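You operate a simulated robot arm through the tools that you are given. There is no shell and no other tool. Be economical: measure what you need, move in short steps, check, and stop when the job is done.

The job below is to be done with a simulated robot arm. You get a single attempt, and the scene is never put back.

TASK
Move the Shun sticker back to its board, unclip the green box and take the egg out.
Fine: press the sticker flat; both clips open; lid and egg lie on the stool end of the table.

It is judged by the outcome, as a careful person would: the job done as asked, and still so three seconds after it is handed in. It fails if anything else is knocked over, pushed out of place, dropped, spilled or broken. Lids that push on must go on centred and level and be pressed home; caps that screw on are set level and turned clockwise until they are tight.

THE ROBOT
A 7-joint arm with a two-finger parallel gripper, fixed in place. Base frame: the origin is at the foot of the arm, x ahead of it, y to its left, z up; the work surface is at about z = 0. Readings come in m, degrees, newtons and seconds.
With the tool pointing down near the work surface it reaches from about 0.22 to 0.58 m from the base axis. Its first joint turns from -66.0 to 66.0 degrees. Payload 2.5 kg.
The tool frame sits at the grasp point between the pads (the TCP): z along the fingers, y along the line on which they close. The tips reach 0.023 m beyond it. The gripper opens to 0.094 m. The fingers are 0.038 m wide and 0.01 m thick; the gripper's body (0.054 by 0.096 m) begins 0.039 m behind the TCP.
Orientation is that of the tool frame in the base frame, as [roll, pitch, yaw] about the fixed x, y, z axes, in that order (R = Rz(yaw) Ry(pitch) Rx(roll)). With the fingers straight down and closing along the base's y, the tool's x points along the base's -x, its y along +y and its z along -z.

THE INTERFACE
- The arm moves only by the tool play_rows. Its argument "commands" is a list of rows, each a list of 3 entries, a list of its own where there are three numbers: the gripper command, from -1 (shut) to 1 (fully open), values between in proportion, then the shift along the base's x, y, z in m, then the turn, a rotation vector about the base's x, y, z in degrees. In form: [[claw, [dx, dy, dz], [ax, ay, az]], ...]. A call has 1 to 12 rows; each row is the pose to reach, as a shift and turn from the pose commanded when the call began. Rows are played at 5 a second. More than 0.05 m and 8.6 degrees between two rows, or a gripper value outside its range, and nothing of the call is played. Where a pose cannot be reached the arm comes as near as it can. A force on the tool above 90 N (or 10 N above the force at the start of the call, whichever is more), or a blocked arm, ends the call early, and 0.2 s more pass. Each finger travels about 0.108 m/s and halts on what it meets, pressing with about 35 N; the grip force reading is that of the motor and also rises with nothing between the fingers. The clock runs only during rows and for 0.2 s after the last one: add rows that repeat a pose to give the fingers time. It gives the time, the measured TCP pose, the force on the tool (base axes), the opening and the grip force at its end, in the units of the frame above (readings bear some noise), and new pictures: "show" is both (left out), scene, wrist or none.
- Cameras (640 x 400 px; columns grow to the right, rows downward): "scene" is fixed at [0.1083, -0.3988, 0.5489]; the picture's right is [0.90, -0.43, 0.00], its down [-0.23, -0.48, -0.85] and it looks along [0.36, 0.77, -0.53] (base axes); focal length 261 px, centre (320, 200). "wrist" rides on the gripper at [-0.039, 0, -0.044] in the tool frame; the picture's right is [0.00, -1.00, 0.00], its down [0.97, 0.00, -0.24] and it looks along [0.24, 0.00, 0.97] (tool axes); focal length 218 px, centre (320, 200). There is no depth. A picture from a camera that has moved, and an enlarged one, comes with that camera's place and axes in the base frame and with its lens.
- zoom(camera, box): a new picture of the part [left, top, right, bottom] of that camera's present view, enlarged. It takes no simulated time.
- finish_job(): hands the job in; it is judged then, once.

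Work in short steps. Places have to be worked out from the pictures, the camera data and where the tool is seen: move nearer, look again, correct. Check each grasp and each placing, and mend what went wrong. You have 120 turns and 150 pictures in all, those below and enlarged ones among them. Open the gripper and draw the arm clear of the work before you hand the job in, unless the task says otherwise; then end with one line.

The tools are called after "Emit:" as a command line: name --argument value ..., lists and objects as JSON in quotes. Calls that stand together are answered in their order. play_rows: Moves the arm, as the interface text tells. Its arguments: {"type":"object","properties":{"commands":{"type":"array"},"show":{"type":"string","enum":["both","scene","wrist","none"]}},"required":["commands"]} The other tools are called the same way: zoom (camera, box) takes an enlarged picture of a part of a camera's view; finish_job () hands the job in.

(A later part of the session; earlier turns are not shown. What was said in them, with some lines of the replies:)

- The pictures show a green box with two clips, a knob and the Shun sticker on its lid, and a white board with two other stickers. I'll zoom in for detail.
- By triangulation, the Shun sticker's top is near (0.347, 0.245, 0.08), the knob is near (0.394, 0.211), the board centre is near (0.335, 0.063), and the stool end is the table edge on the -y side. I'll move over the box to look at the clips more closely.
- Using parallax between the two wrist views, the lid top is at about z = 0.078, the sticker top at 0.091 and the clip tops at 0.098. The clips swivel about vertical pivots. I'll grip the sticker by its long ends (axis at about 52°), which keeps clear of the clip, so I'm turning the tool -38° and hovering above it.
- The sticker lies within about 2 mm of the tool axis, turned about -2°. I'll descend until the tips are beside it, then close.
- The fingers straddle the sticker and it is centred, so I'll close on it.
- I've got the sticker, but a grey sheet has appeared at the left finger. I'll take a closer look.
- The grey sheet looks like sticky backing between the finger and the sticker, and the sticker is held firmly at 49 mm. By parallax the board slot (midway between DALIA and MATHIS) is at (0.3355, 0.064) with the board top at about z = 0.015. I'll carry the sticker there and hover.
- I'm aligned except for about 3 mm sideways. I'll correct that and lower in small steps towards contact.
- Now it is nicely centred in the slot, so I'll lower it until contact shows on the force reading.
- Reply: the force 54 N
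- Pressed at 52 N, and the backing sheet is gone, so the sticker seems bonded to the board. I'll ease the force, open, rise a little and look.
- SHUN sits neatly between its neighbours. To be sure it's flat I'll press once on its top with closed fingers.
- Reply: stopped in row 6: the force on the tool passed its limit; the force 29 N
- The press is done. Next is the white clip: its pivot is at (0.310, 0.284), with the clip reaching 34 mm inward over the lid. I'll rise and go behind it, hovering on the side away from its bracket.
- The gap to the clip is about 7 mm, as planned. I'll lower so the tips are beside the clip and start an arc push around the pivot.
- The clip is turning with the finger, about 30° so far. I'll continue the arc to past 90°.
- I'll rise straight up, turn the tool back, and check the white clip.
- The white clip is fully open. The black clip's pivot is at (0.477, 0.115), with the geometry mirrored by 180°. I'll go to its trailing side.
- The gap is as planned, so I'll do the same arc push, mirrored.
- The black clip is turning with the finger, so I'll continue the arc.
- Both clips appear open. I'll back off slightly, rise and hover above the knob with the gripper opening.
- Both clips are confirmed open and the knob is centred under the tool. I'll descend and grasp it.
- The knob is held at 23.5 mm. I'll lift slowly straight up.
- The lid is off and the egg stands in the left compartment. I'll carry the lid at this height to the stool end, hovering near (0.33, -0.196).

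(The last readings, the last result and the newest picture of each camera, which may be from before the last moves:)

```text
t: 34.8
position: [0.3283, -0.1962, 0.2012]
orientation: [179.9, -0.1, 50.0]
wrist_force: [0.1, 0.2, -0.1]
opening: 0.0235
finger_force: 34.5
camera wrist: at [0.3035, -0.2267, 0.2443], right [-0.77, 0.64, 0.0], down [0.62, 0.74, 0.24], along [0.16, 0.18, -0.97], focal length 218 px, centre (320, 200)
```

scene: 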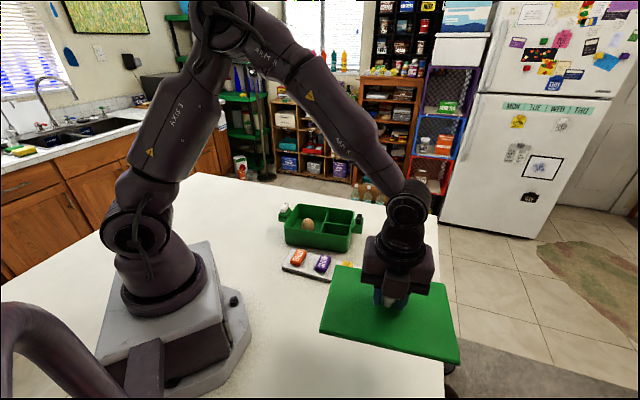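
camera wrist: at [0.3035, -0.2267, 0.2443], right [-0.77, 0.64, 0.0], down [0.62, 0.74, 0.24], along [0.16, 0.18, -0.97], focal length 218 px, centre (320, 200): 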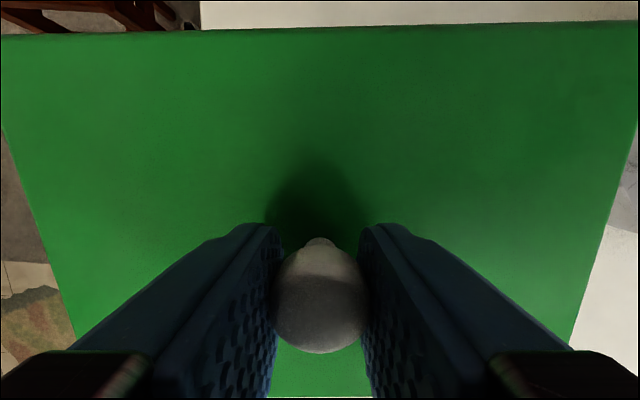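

The table edge is about 2–3 cm outside the lid's outer corners, so I'll shift the lid 1.4 cm inward and lower it to just above the table.

Emit:
play_rows --commands '[[-1, [-0.01, 0.01, -0.03], [0, 0, 0]], [-1, [-0.01, 0.01, -0.065], [0, 0, 0]], [-1, [-0.01, 0.01, -0.1], [0, 0, 0]], [-1, [-0.01, 0.01, -0.13], [0, 0, 0]], [-1, [-0.01, 0.01, -0.14], [0, 0, 0]], [-1, [-0.01, 0.01, -0.14], [0, 0, 0]]]' --show "scene"

Emit:
zoom --camera "scene" --box '[290, 220, 480, 390]'

```text
t: 36.2
position: [0.319, -0.1874, 0.0612]
orientation: [179.9, -0.1, 49.8]
wrist_force: [0.4, 0.0, -0.8]
opening: 0.0236
finger_force: 34.9
```

scene: 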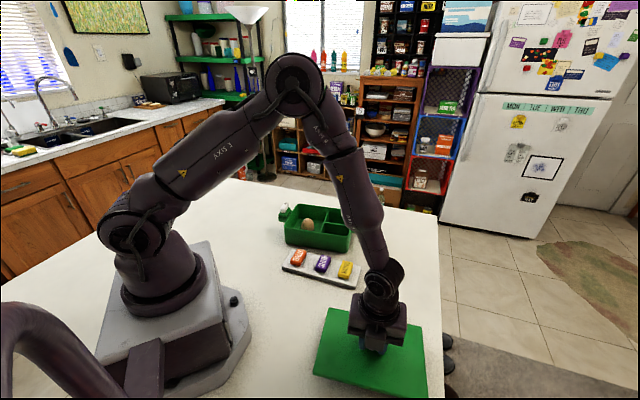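

```text
2.35 times, centred on (385, 305) of scene
camera zoom: at [0.1083, -0.3988, 0.5489], right [0.9, -0.43, 0.0], down [-0.23, -0.48, -0.85], along [0.36, 0.77, -0.53], focal length 613 px, centre (167, -47)
```

zoom: 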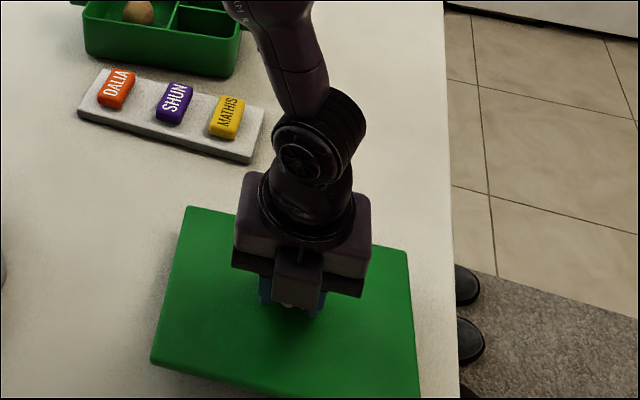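

The lid is fully over the table with margin, so I'll lower slowly until contact.

Emit:
play_rows --commands '[[-1, [0, 0, -0.004], [0, 0, 0]], [-1, [0, 0, -0.008], [0, 0, 0]], [-1, [0, 0, -0.011], [0, 0, 0]], [-1, [0, 0, -0.014], [0, 0, 0]], [-1, [0, 0, -0.016], [0, 0, 0]], [-1, [0, 0, -0.016], [0, 0, 0]]]' --show "none"

```text
t: 37.6
position: [0.3201, -0.1861, 0.0461]
orientation: [180.0, -0.2, 49.9]
wrist_force: [0.7, 0.9, -0.3]
opening: 0.0234
finger_force: 35.2
```

Emit:
play_rows --commands '[[-1, [0, 0, -0.002], [0, 0, 0]], [-1, [0, 0, -0.004], [0, 0, 0]], [-1, [0, 0, -0.006], [0, 0, 0]], [-1, [0, 0, -0.006], [0, 0, 0]]]' --show "scene"

```text
t: 38.6
position: [0.3198, -0.1848, 0.04]
orientation: [179.7, -0.2, 49.9]
wrist_force: [-7.5, 5.8, 40.1]
opening: 0.0232
finger_force: 35.2
```

scene: 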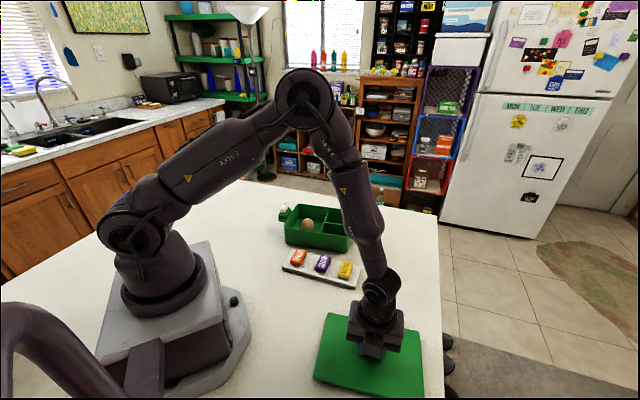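

The lid is on the table at z ≈ 0.041 with 40 N of contact. I'll ease up, open gently and rise clear.

Emit:
play_rows --commands '[[-1, [0, 0, 0.003], [0, 0, 0]], [-0.2, [0, 0, 0.003], [0, 0, 0]], [0.3, [0, 0, 0.003], [0, 0, 0]], [0.3, [0, 0, 0.03], [0, 0, 0]], [0.3, [0, 0, 0.075], [0, 0, 0]], [0.3, [0, 0, 0.12], [0, 0, 0]], [0.3, [0, 0, 0.165], [0, 0, 0]], [0.3, [0, 0, 0.165], [0, 0, 0]]]'

```text
t: 40.4
position: [0.32, -0.1836, 0.205]
orientation: [179.9, 0.0, 50.0]
wrist_force: [-0.2, 0.6, 0.1]
opening: 0.061
finger_force: 0.0
camera wrist: at [0.2942, -0.2144, 0.2501], right [-0.77, 0.64, 0.0], down [0.62, 0.74, 0.24], along [0.16, 0.18, -0.97], focal length 218 px, centre (320, 200)
```

scene: 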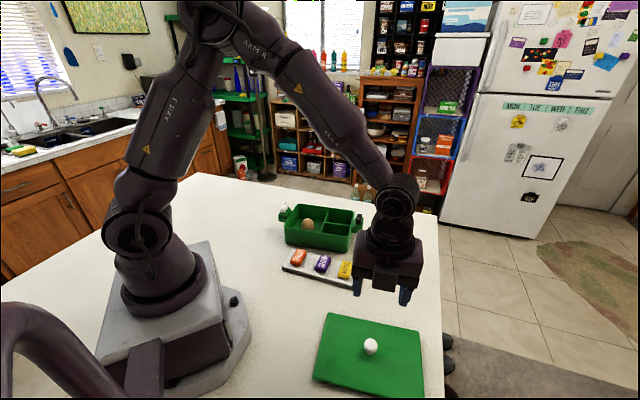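
wrist: 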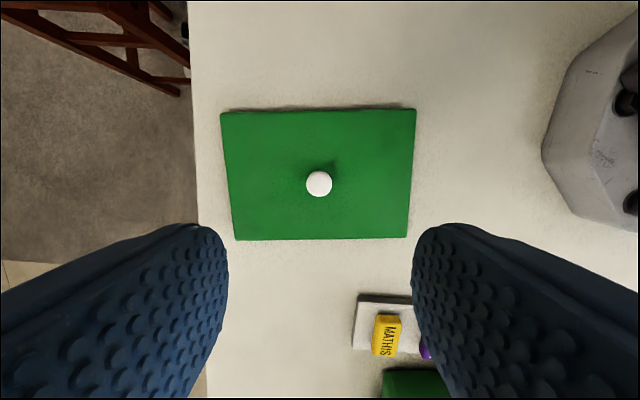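

The lid lies well on the stool end of the table. Next I'll move over the open box to look at the egg.

Emit:
play_rows --commands '[[0.5, [0.004, 0.04, 0.005], [0, 0, 0]], [0.5, [0.008, 0.085, 0.01], [0, 0, 0]], [0.5, [0.012, 0.13, 0.015], [0, 0, 0]], [0.5, [0.016, 0.175, 0.015], [0, 0, 0]], [0.5, [0.02, 0.22, 0.015], [0, 0, 0]], [0.5, [0.024, 0.265, 0.015], [0, 0, 0]], [0.5, [0.03, 0.31, 0.015], [0, 0, 0]], [0.5, [0.035, 0.355, 0.015], [0, 0, 0]], [0.5, [0.04, 0.4, 0.015], [0, 0, 0]], [0.5, [0.04, 0.41, 0.015], [0, 0, 0]], [0.5, [0.04, 0.41, 0.015], [0, 0, 0]]]'

Emit:
zoom --camera "scene" --box '[270, 190, 370, 260]'

```text
t: 42.8
position: [0.3562, 0.2245, 0.2196]
orientation: [179.9, -0.1, 49.8]
wrist_force: [0.2, -0.7, 0.2]
opening: 0.0705
finger_force: 0.1
camera wrist: at [0.3326, 0.1948, 0.2632], right [-0.77, 0.64, 0.0], down [0.62, 0.74, 0.24], along [0.16, 0.18, -0.97], focal length 218 px, centre (320, 200)
```

scene: 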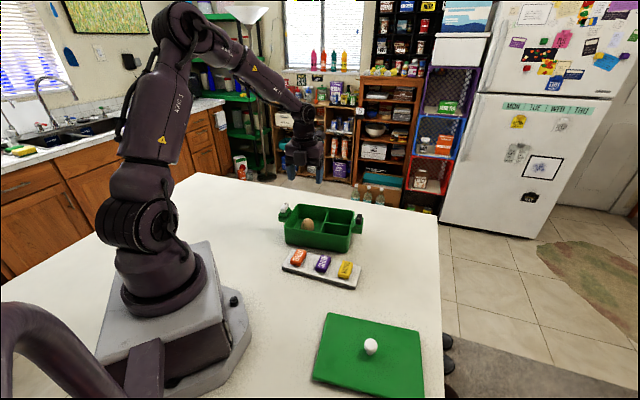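
wrist: 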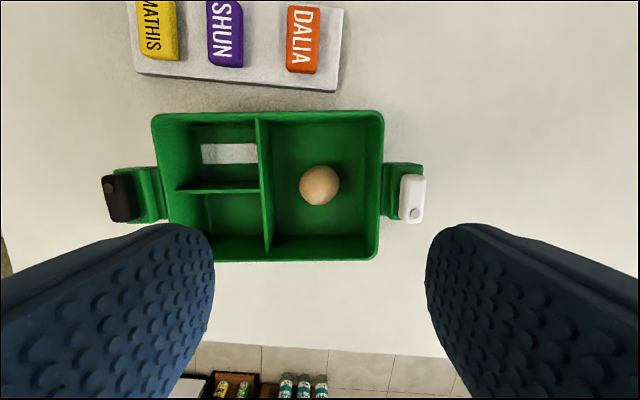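

```text
5.71 times, centred on (320, 225) of scene
camera zoom: at [0.1083, -0.3988, 0.5489], right [0.9, -0.43, 0.0], down [-0.23, -0.48, -0.85], along [0.36, 0.77, -0.53], focal length 1489 px, centre (320, 57)
```

zoom: 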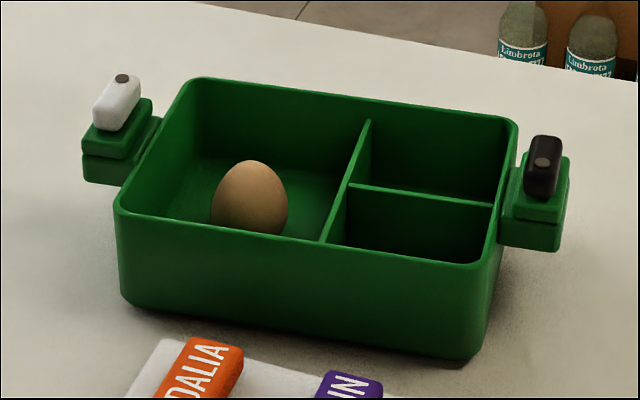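

The egg stands upright (about 39 mm wide) near (0.359, 0.226), with enough room for the fingers in this orientation. I'll come partway down, opened to 54 mm, and check.

Emit:
play_rows --commands '[[0.15, [0.0015, 0.0015, -0.04], [0, 0, 0]], [0.15, [0.0015, 0.0015, -0.08], [0, 0, 0]], [0.15, [0.0015, 0.0015, -0.115], [0, 0, 0]], [0.15, [0.0015, 0.0015, -0.115], [0, 0, 0]]]'

Emit:
zoom --camera "scene" --box '[260, 170, 370, 260]'

```text
t: 43.8
position: [0.36, 0.2251, 0.1056]
orientation: [179.9, -0.2, 49.9]
wrist_force: [0.3, 0.2, 0.0]
opening: 0.0541
finger_force: 0.1
camera wrist: at [0.3352, 0.1959, 0.1494], right [-0.76, 0.64, 0.0], down [0.62, 0.74, 0.24], along [0.16, 0.18, -0.97], focal length 218 px, centre (320, 200)
```

scene: 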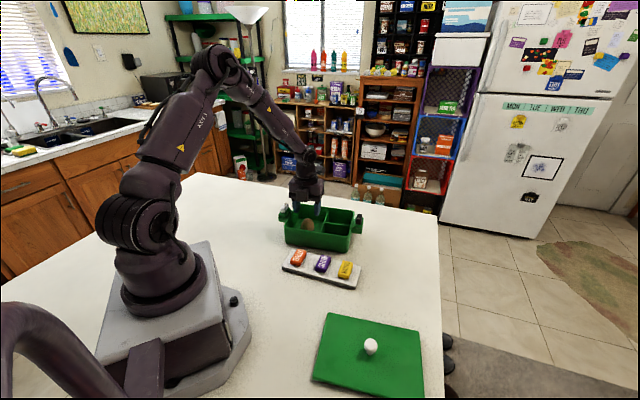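
wrist: 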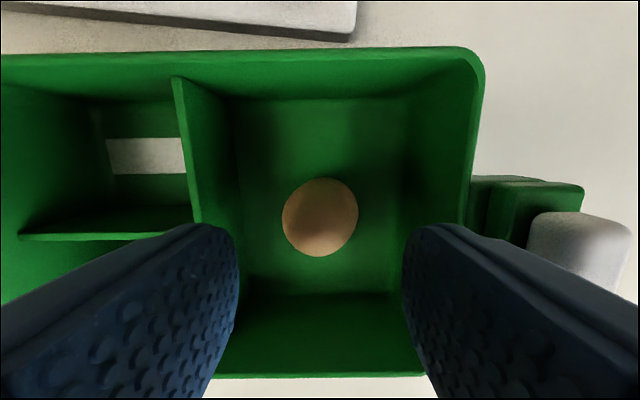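

```text
4.44 times, centred on (315, 215) of scene
camera zoom: at [0.1083, -0.3988, 0.5489], right [0.9, -0.43, 0.0], down [-0.23, -0.48, -0.85], along [0.36, 0.77, -0.53], focal length 1158 px, centre (342, 133)
```

zoom: 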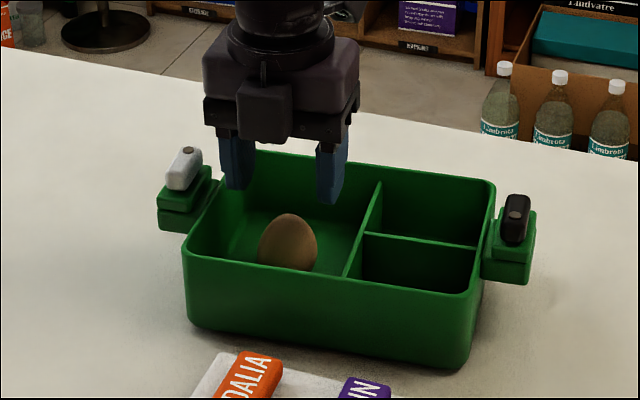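

The egg is exactly centred with clearance all round. I'll descend to z ≈ 0.042, keeping the gripper body above the rim.

Emit:
play_rows --commands '[[0.15, [0, 0, -0.025], [0, 0, 0]], [0.15, [0, 0, -0.045], [0, 0, 0]], [0.15, [0, 0, -0.057], [0, 0, 0]], [0.15, [0, 0, -0.0635], [0, 0, 0]], [0.15, [0, 0, -0.0635], [0, 0, 0]]]'

Emit:
zoom --camera "scene" --box '[260, 170, 370, 260]'

```text
t: 45.0
position: [0.3603, 0.2261, 0.0415]
orientation: [179.9, -0.1, 49.9]
wrist_force: [0.0, -0.1, -0.2]
opening: 0.0539
finger_force: 0.1
camera wrist: at [0.3355, 0.1956, 0.0852], right [-0.77, 0.64, 0.0], down [0.62, 0.74, 0.24], along [0.16, 0.18, -0.97], focal length 218 px, centre (320, 200)
```

scene: 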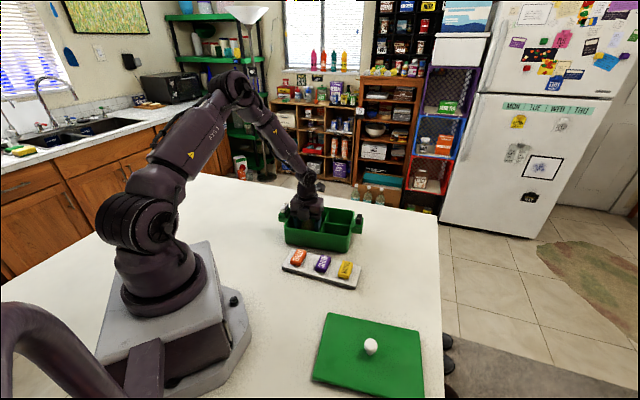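
wrist: 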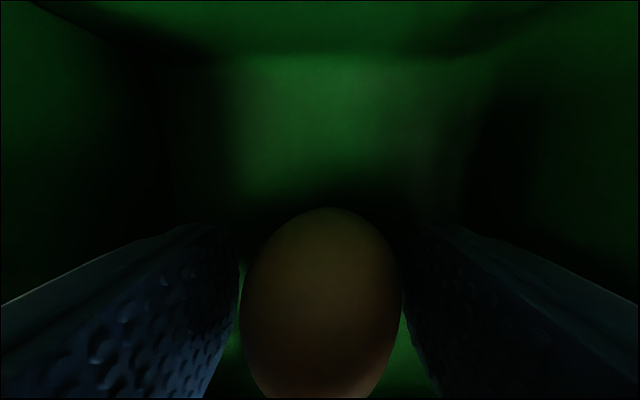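

```text
4.44 times, centred on (315, 215) of scene
camera zoom: at [0.1083, -0.3988, 0.5489], right [0.9, -0.43, 0.0], down [-0.23, -0.48, -0.85], along [0.36, 0.77, -0.53], focal length 1158 px, centre (342, 133)
```

zoom: 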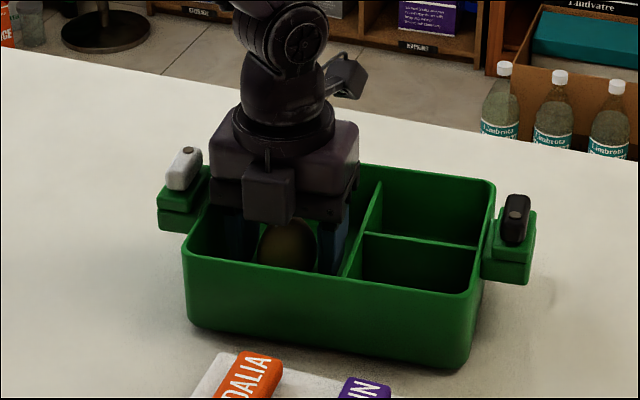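

The egg is between the pads. I'll close in small steps, watching the grip force to be gentle.

Emit:
play_rows --commands '[[0.0, [0, 0, 0], [0, 0, 0]], [-0.1, [0, 0, 0], [0, 0, 0]], [-0.15, [0, 0, 0], [0, 0, 0]], [-0.17, [0, 0, 0], [0, 0, 0]]]' --show "none"

```text
t: 46.0
position: [0.3604, 0.2257, 0.0414]
orientation: [179.8, -0.1, 49.9]
wrist_force: [0.1, -0.8, 0.9]
opening: 0.0422
finger_force: 34.9
```

Emit:
play_rows --commands '[[-0.12, [0, 0, 0], [0, 0, 0]], [-0.12, [0, 0, 0], [0, 0, 0]]]' --show "none"

```text
t: 46.6
position: [0.3598, 0.2264, 0.0411]
orientation: [179.9, -0.1, 49.8]
wrist_force: [-0.3, -0.2, -0.4]
opening: 0.0421
finger_force: 34.8
```

The grip force saturates at about 35 N regardless, and the egg is held at 42 mm. I'll lift gently.

Emit:
play_rows --commands '[[-0.17, [0, 0, 0.005], [0, 0, 0]], [-0.17, [0, 0, 0.015], [0, 0, 0]], [-0.17, [0, 0, 0.035], [0, 0, 0]], [-0.17, [0, 0, 0.07], [0, 0, 0]], [-0.17, [0, 0, 0.11], [0, 0, 0]], [-0.17, [0, 0, 0.14], [0, 0, 0]], [-0.17, [0, 0, 0.14], [0, 0, 0]]]'

Emit:
zoom --camera "scene" --box '[260, 130, 370, 260]'

```text
t: 48.2
position: [0.3638, 0.2247, 0.1795]
orientation: [179.9, -0.1, 49.9]
wrist_force: [0.5, 0.2, -0.5]
opening: 0.0421
finger_force: 35.1
camera wrist: at [0.3378, 0.1946, 0.2227], right [-0.77, 0.64, 0.0], down [0.62, 0.74, 0.24], along [0.16, 0.18, -0.97], focal length 218 px, centre (320, 200)
```

scene: 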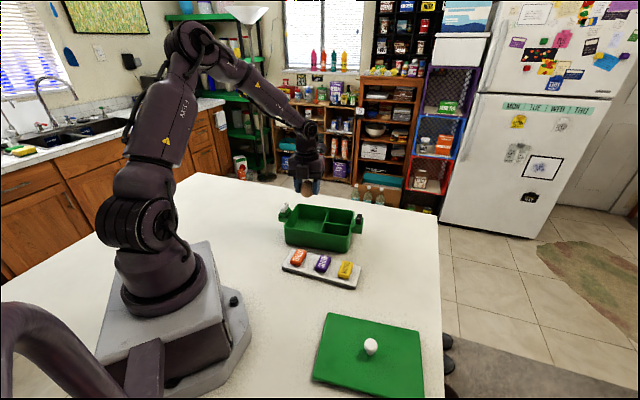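
wrist: 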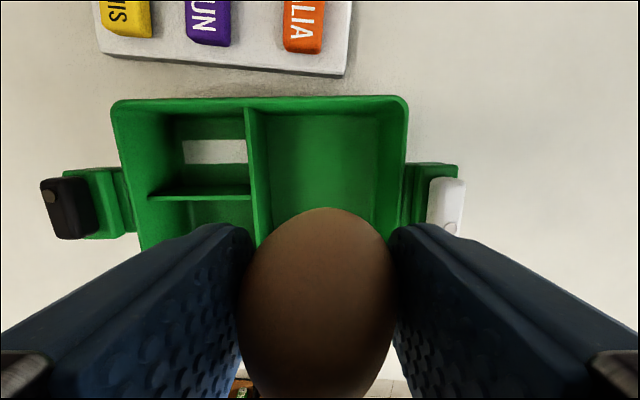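

```text
3.08 times, centred on (315, 195) of scene
camera zoom: at [0.1083, -0.3988, 0.5489], right [0.9, -0.43, 0.0], down [-0.23, -0.48, -0.85], along [0.36, 0.77, -0.53], focal length 802 px, centre (335, 215)
```

zoom: 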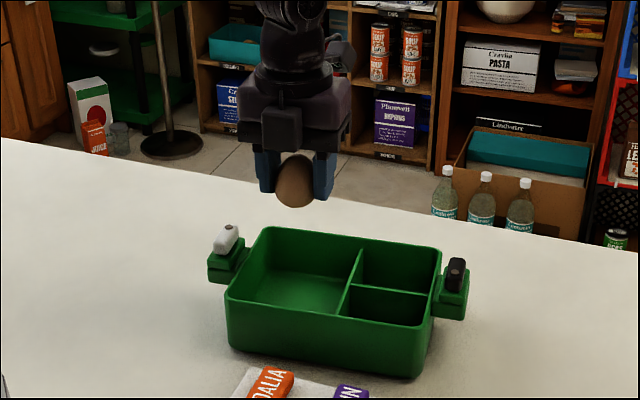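

The egg is held securely. I'll carry it to a free spot on the stool end near (0.45, -0.085), clear of the lid and the board.

Emit:
play_rows --commands '[[-0.17, [0.008, -0.028, 0], [0, 0, 0]], [-0.17, [0.019, -0.066, 0], [0, 0, 0]], [-0.17, [0.03, -0.106, 0], [0, 0, 0]], [-0.17, [0.041, -0.146, 0], [0, 0, 0]], [-0.17, [0.052, -0.186, 0], [0, 0, 0]], [-0.17, [0.063, -0.226, 0], [0, 0, 0]], [-0.17, [0.074, -0.264, 0], [0, 0, 0]], [-0.17, [0.083, -0.295, 0], [0, 0, 0]], [-0.17, [0.0875, -0.3105, 0], [0, 0, 0]], [-0.17, [0.0875, -0.3105, 0], [0, 0, 0]]]'

```text
t: 50.4
position: [0.4489, -0.0846, 0.1787]
orientation: [179.9, -0.1, 49.9]
wrist_force: [0.4, -1.0, 0.3]
opening: 0.0423
finger_force: 35.5
camera wrist: at [0.4228, -0.1147, 0.2241], right [-0.77, 0.64, 0.0], down [0.62, 0.74, 0.24], along [0.16, 0.18, -0.97], focal length 218 px, centre (320, 200)
```

scene: 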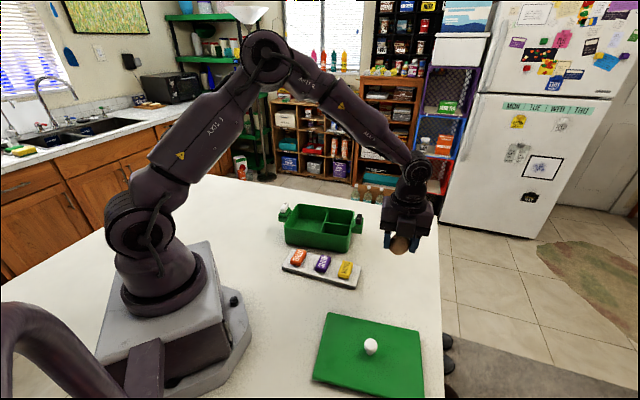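
wrist: 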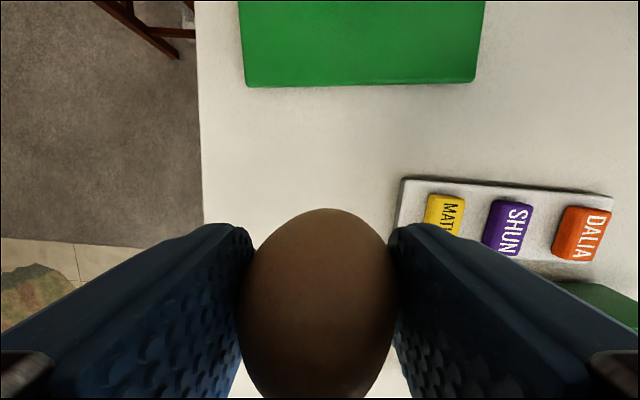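

It's over clear table, so I'll lower it.

Emit:
play_rows --commands '[[-0.17, [0, 0, -0.03], [0, 0, 0]], [-0.17, [0, 0, -0.07], [0, 0, 0]], [-0.17, [0, 0, -0.105], [0, 0, 0]], [-0.17, [0, 0, -0.127], [0, 0, 0]], [-0.17, [0, 0, -0.133], [0, 0, 0]], [-0.17, [0, 0, -0.136], [0, 0, 0]], [-0.17, [0, 0, -0.136], [0, 0, 0]]]' --show "scene"

Emit:
zoom --camera "scene" --box '[340, 190, 460, 310]'

```text
t: 52.0
position: [0.4482, -0.0841, 0.0443]
orientation: [-180.0, -0.1, 50.0]
wrist_force: [-0.9, 0.6, -0.3]
opening: 0.0422
finger_force: 35.1
```

scene: 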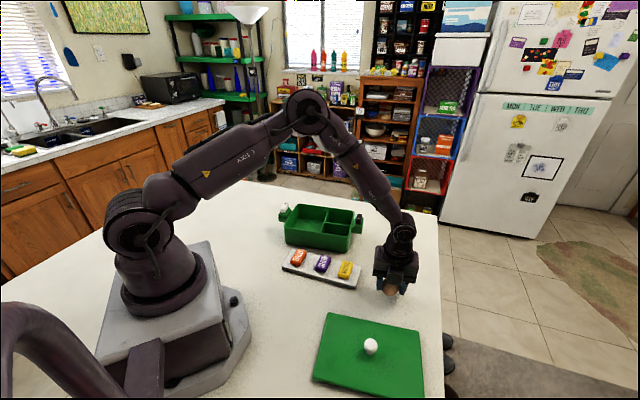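

```text
3.33 times, centred on (400, 250) of scene
camera zoom: at [0.1083, -0.3988, 0.5489], right [0.9, -0.43, 0.0], down [-0.23, -0.48, -0.85], along [0.36, 0.77, -0.53], focal length 869 px, centre (53, 33)
```

zoom: 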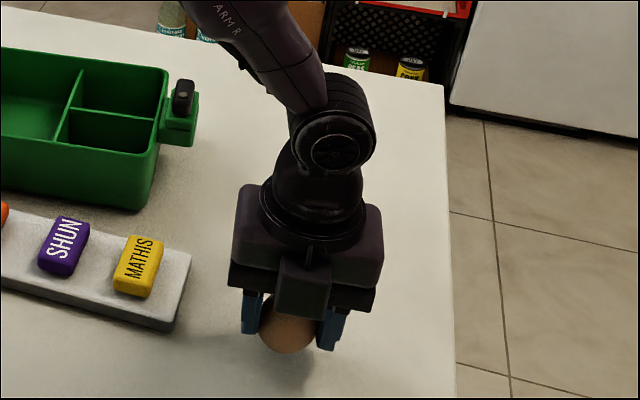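

Not touching yet. I'll step down 1 mm at a time.

Emit:
play_rows --commands '[[-0.17, [0, 0, -0.002], [0, 0, 0]], [-0.17, [0, 0, -0.004], [0, 0, 0]], [-0.17, [0, 0, -0.005], [0, 0, 0]], [-0.17, [0, 0, -0.005], [0, 0, 0]]]' --show "none"

```text
t: 53.0
position: [0.4482, -0.0857, 0.0396]
orientation: [180.0, 0.0, 49.9]
wrist_force: [-0.1, -1.0, -0.4]
opening: 0.0422
finger_force: 35.3
```

Emit:
play_rows --commands '[[-0.17, [0, 0, -0.001], [0, 0, 0]], [-0.17, [0, 0, -0.002], [0, 0, 0]], [-0.17, [0, 0, -0.002], [0, 0, 0]]]' --show "none"

```text
t: 53.8
position: [0.4495, -0.0841, 0.0377]
orientation: [180.0, -0.1, 49.8]
wrist_force: [0.4, -0.3, -0.8]
opening: 0.0419
finger_force: 34.9
```

Emit:
play_rows --commands '[[-0.17, [0, 0, -0.001], [0, 0, 0]], [-0.17, [0, 0, -0.002], [0, 0, 0]], [-0.17, [0, 0, -0.002], [0, 0, 0]]]' --show "scene"

Emit:
zoom --camera "scene" --box '[360, 250, 430, 310]'

```text
t: 54.6
position: [0.448, -0.0827, 0.0353]
orientation: [179.9, 0.0, 49.9]
wrist_force: [0.8, 0.1, -0.6]
opening: 0.0422
finger_force: 34.8
```

scene: 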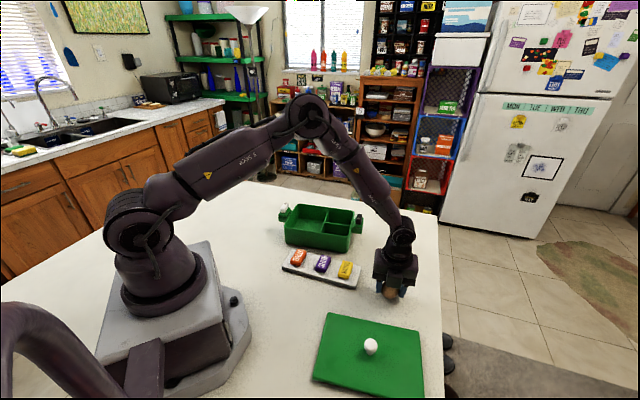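

```text
6.67 times, centred on (395, 280) of scene
camera zoom: at [0.1083, -0.3988, 0.5489], right [0.9, -0.43, 0.0], down [-0.23, -0.48, -0.85], along [0.36, 0.77, -0.53], focal length 1738 px, centre (-180, -333)
```

zoom: 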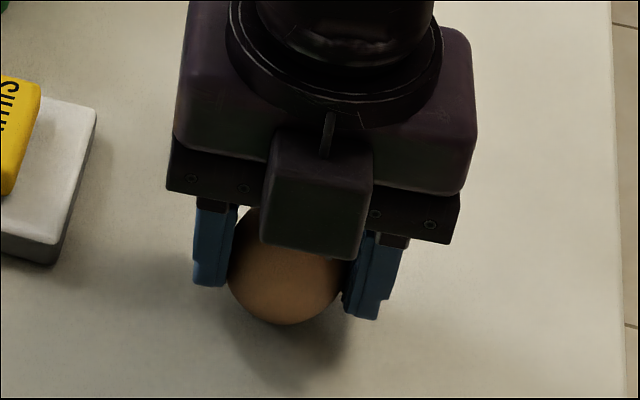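

No contact yet, so I'll continue down in 0.7 mm steps.

Emit:
play_rows --commands '[[-0.17, [0, 0, -0.0007], [0, 0, 0]], [-0.17, [0, 0, -0.0014], [0, 0, 0]], [-0.17, [0, 0, -0.002], [0, 0, 0]], [-0.17, [0, 0, -0.002], [0, 0, 0]]]' --show "none"

Emit:
play_rows --commands '[[-0.17, [0, 0, -0.0007], [0, 0, 0]], [-0.17, [0, 0, -0.0014], [0, 0, 0]], [-0.17, [0, 0, -0.0014], [0, 0, 0]]]' --show "none"

```text
t: 55.6
position: [0.4486, -0.0838, 0.0343]
orientation: [180.0, -0.1, 49.9]
wrist_force: [-0.2, -0.6, -0.9]
opening: 0.0418
finger_force: 35.1
```

```text
t: 56.4
position: [0.448, -0.0831, 0.0337]
orientation: [179.9, -0.1, 49.9]
wrist_force: [-4.9, 2.1, 12.0]
opening: 0.0422
finger_force: 35.0
```

Contact at 12 N. I'll ease off 1 mm and open slowly.

Emit:
play_rows --commands '[[-0.17, [0, 0, 0.0008], [0, 0, 0]], [-0.1, [0, 0, 0.0008], [0, 0, 0]], [-0.06, [0, 0, 0.0008], [0, 0, 0]], [0.0, [0, 0, 0.0008], [0, 0, 0]], [0.1, [0, 0, 0.0008], [0, 0, 0]], [0.2, [0, 0, 0.0008], [0, 0, 0]], [0.2, [0, 0, 0.0008], [0, 0, 0]]]'

Emit:
zoom --camera "scene" --box '[360, 250, 430, 310]'

```text
t: 58.0
position: [0.4466, -0.0828, 0.0336]
orientation: [179.9, 0.0, 49.9]
wrist_force: [0.2, -1.0, 1.0]
opening: 0.0567
finger_force: 0.0
camera wrist: at [0.4228, -0.1143, 0.0776], right [-0.77, 0.64, 0.0], down [0.62, 0.74, 0.24], along [0.16, 0.18, -0.97], focal length 218 px, centre (320, 200)
```

scene: 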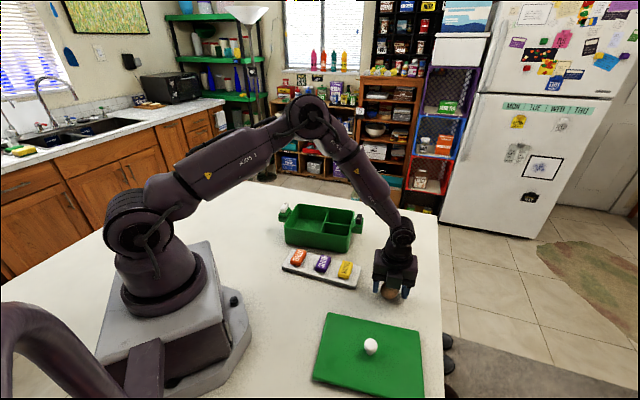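
wrist: 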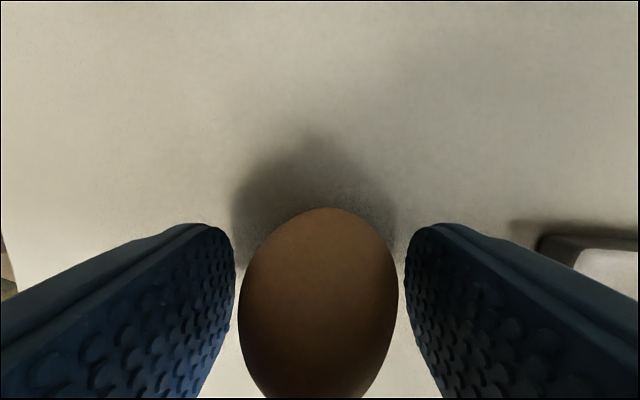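

```text
6.67 times, centred on (395, 280) of scene
camera zoom: at [0.1083, -0.3988, 0.5489], right [0.9, -0.43, 0.0], down [-0.23, -0.48, -0.85], along [0.36, 0.77, -0.53], focal length 1738 px, centre (-180, -333)
```

zoom: 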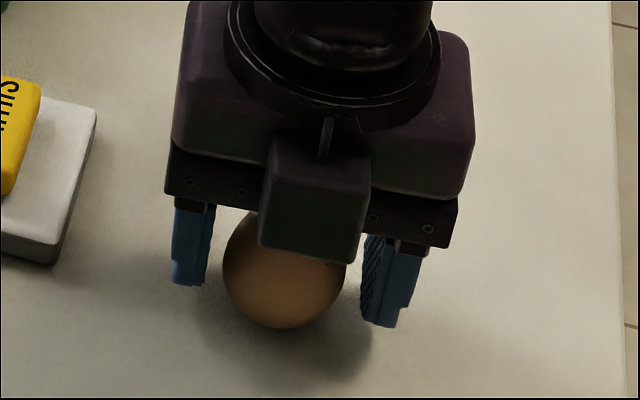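

The egg stands free and steady between the fingers. I'll rise straight up and watch it.

Emit:
play_rows --commands '[[0.2, [0, 0, 0.01], [0, 0, 0]], [0.2, [0, 0, 0.03], [0, 0, 0]], [0.2, [0, 0, 0.06], [0, 0, 0]], [0.2, [0, 0, 0.1], [0, 0, 0]], [0.4, [0, 0, 0.15], [0, 0, 0]], [0.6, [-0.02, 0.01, 0.2], [0, 0, 0]], [1, [-0.05, 0.03, 0.23], [0, 0, 0]], [1, [-0.08, 0.05, 0.25], [0, 0, 0]], [1, [-0.08, 0.05, 0.25], [0, 0, 0]], [1, [-0.08, 0.05, 0.25], [0, 0, 0]], [1, [-0.08, 0.05, 0.25], [0, 0, 0]], [1, [-0.08, 0.05, 0.25], [0, 0, 0]]]'

Emit:
zoom --camera "scene" --box '[260, 180, 460, 400]'

```text
refused: row 6 steps farther than a row can; nothing moved
```

```text
1.82 times, centred on (360, 290) of scene
camera zoom: at [0.1083, -0.3988, 0.5489], right [0.9, -0.43, 0.0], down [-0.23, -0.48, -0.85], along [0.36, 0.77, -0.53], focal length 474 px, centre (247, 36)
```

zoom: 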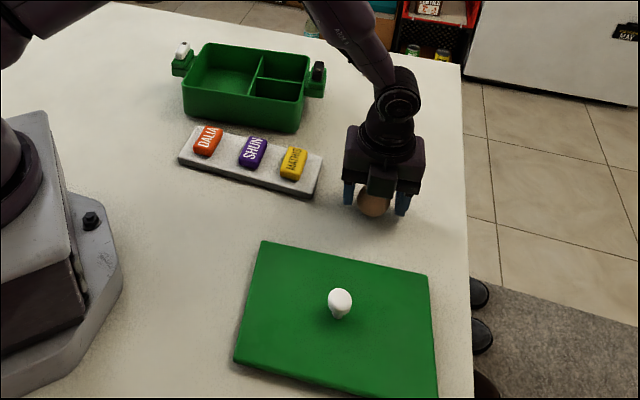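

That call was refused because one step was too long. I'm repeating it with shorter steps.

Emit:
play_rows --commands '[[0.2, [0, 0, 0.01], [0, 0, 0]], [0.2, [0, 0, 0.03], [0, 0, 0]], [0.2, [0, 0, 0.06], [0, 0, 0]], [0.2, [0, 0, 0.1], [0, 0, 0]], [0.4, [0, 0, 0.14], [0, 0, 0]], [0.6, [-0.01, 0.005, 0.18], [0, 0, 0]], [1, [-0.03, 0.015, 0.21], [0, 0, 0]], [1, [-0.06, 0.03, 0.23], [0, 0, 0]], [1, [-0.08, 0.05, 0.25], [0, 0, 0]], [1, [-0.08, 0.05, 0.25], [0, 0, 0]], [1, [-0.08, 0.05, 0.25], [0, 0, 0]]]'

Emit:
zoom --camera "scene" --box '[260, 180, 460, 400]'

```text
t: 60.4
position: [0.3681, -0.0349, 0.2855]
orientation: [179.9, -0.1, 49.9]
wrist_force: [0.2, -0.3, 0.2]
opening: 0.0939
finger_force: 0.1
camera wrist: at [0.3431, -0.0651, 0.3291], right [-0.77, 0.64, 0.0], down [0.62, 0.74, 0.24], along [0.16, 0.18, -0.97], focal length 218 px, centre (320, 200)
```

scene: 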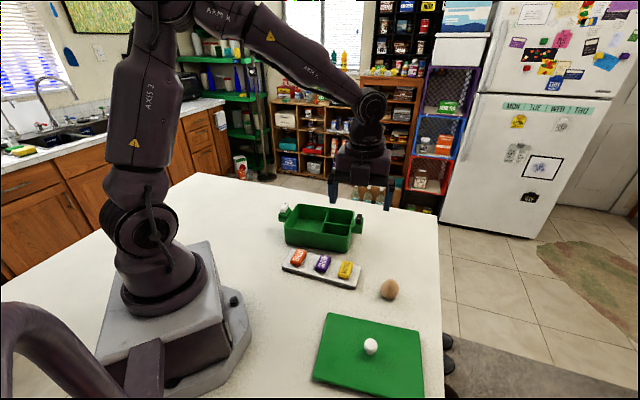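
wrist: 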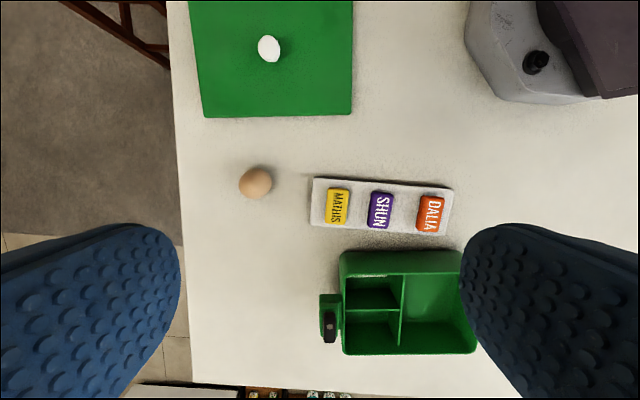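

```text
1.82 times, centred on (360, 290) of scene
camera zoom: at [0.1083, -0.3988, 0.5489], right [0.9, -0.43, 0.0], down [-0.23, -0.48, -0.85], along [0.36, 0.77, -0.53], focal length 474 px, centre (247, 36)
```

zoom: 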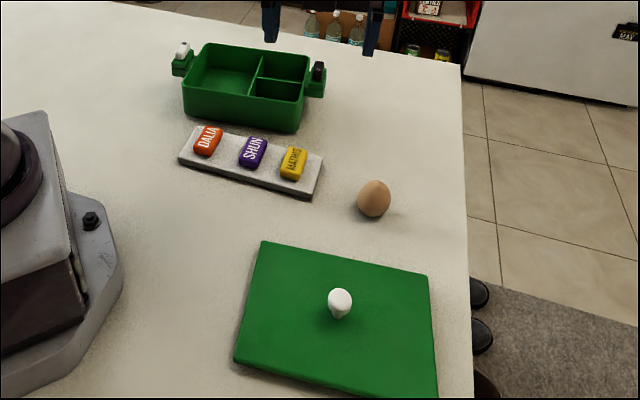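

Everything looks in place. I'll wait two seconds to check that the egg stays still and the sticker lies flat.

Emit:
play_rows --commands '[[1, [0, 0, 0], [0, 0, 0]], [1, [0, 0, 0], [0, 0, 0]], [1, [0, 0, 0], [0, 0, 0]], [1, [0, 0, 0], [0, 0, 0]], [1, [0, 0, 0], [0, 0, 0]], [1, [0, 0, 0], [0, 0, 0]], [1, [0, 0, 0], [0, 0, 0]], [1, [0, 0, 0], [0, 0, 0]], [1, [0, 0, 0], [0, 0, 0]], [1, [0, 0, 0], [0, 0, 0]]]' --show "wrist"

Emit:
zoom --camera "scene" --box '[270, 195, 410, 305]'

```text
t: 62.6
position: [0.3696, -0.0345, 0.285]
orientation: [179.9, -0.1, 49.9]
wrist_force: [0.5, -0.6, 0.6]
opening: 0.0939
finger_force: 0.0
camera wrist: at [0.3433, -0.0651, 0.329], right [-0.77, 0.64, 0.0], down [0.62, 0.74, 0.24], along [0.16, 0.18, -0.97], focal length 218 px, centre (320, 200)
```

wrist: 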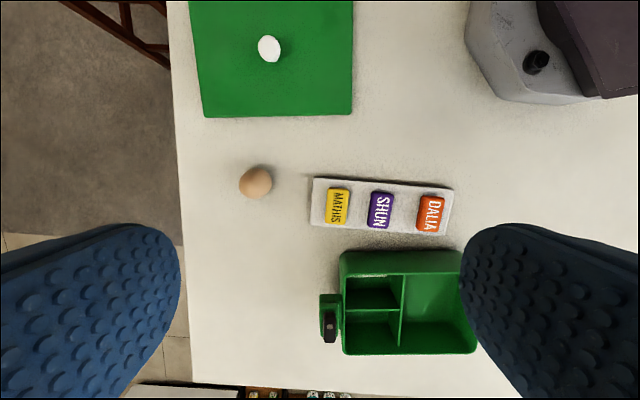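

```text
3.64 times, centred on (340, 250) of scene
camera zoom: at [0.1083, -0.3988, 0.5489], right [0.9, -0.43, 0.0], down [-0.23, -0.48, -0.85], along [0.36, 0.77, -0.53], focal length 948 px, centre (247, 18)
```

zoom: 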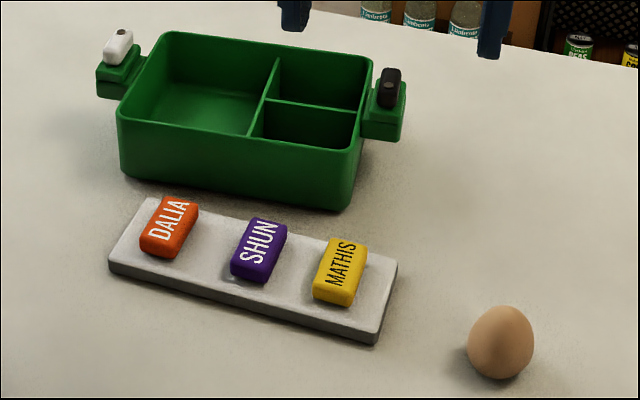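

The egg seems to be rocking very slightly. I'll wait a little longer before handing in.

Emit:
play_rows --commands '[[1, [0, 0, 0], [0, 0, 0]], [1, [0, 0, 0], [0, 0, 0]], [1, [0, 0, 0], [0, 0, 0]], [1, [0, 0, 0], [0, 0, 0]], [1, [0, 0, 0], [0, 0, 0]], [1, [0, 0, 0], [0, 0, 0]], [1, [0, 0, 0], [0, 0, 0]], [1, [0, 0, 0], [0, 0, 0]], [1, [0, 0, 0], [0, 0, 0]], [1, [0, 0, 0], [0, 0, 0]], [1, [0, 0, 0], [0, 0, 0]], [1, [0, 0, 0], [0, 0, 0]]]' --show "none"

Emit:
zoom --camera "scene" --box '[270, 195, 410, 305]'

```text
t: 65.2
position: [0.3682, -0.0349, 0.2848]
orientation: [179.9, -0.1, 49.9]
wrist_force: [-0.4, 1.0, -0.1]
opening: 0.0941
finger_force: 0.0
```

```text
3.64 times, centred on (340, 250) of scene
camera zoom: at [0.1083, -0.3988, 0.5489], right [0.9, -0.43, 0.0], down [-0.23, -0.48, -0.85], along [0.36, 0.77, -0.53], focal length 948 px, centre (247, 18)
```

zoom: 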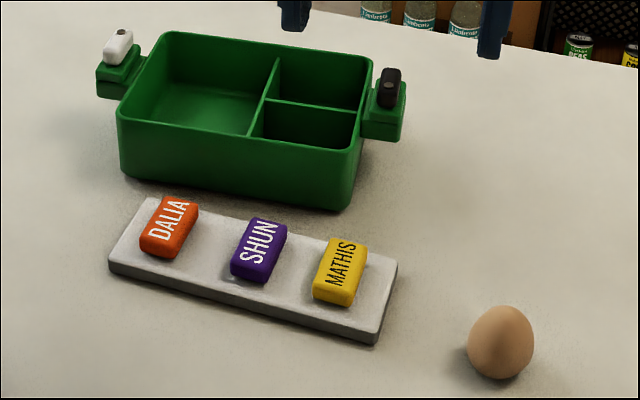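

The egg is unmoved between the two checks, and everything else is in place with the arm clear. Handing in.

Emit:
finish_job

```text
The job is handed in.
```

The Shun sticker is pressed flat on its board between Dalia and Mathis, both clips on the green box are open, and the lid and egg are on the stool end of the table; the egg is standing upright and held still for the last few seconds I watched.
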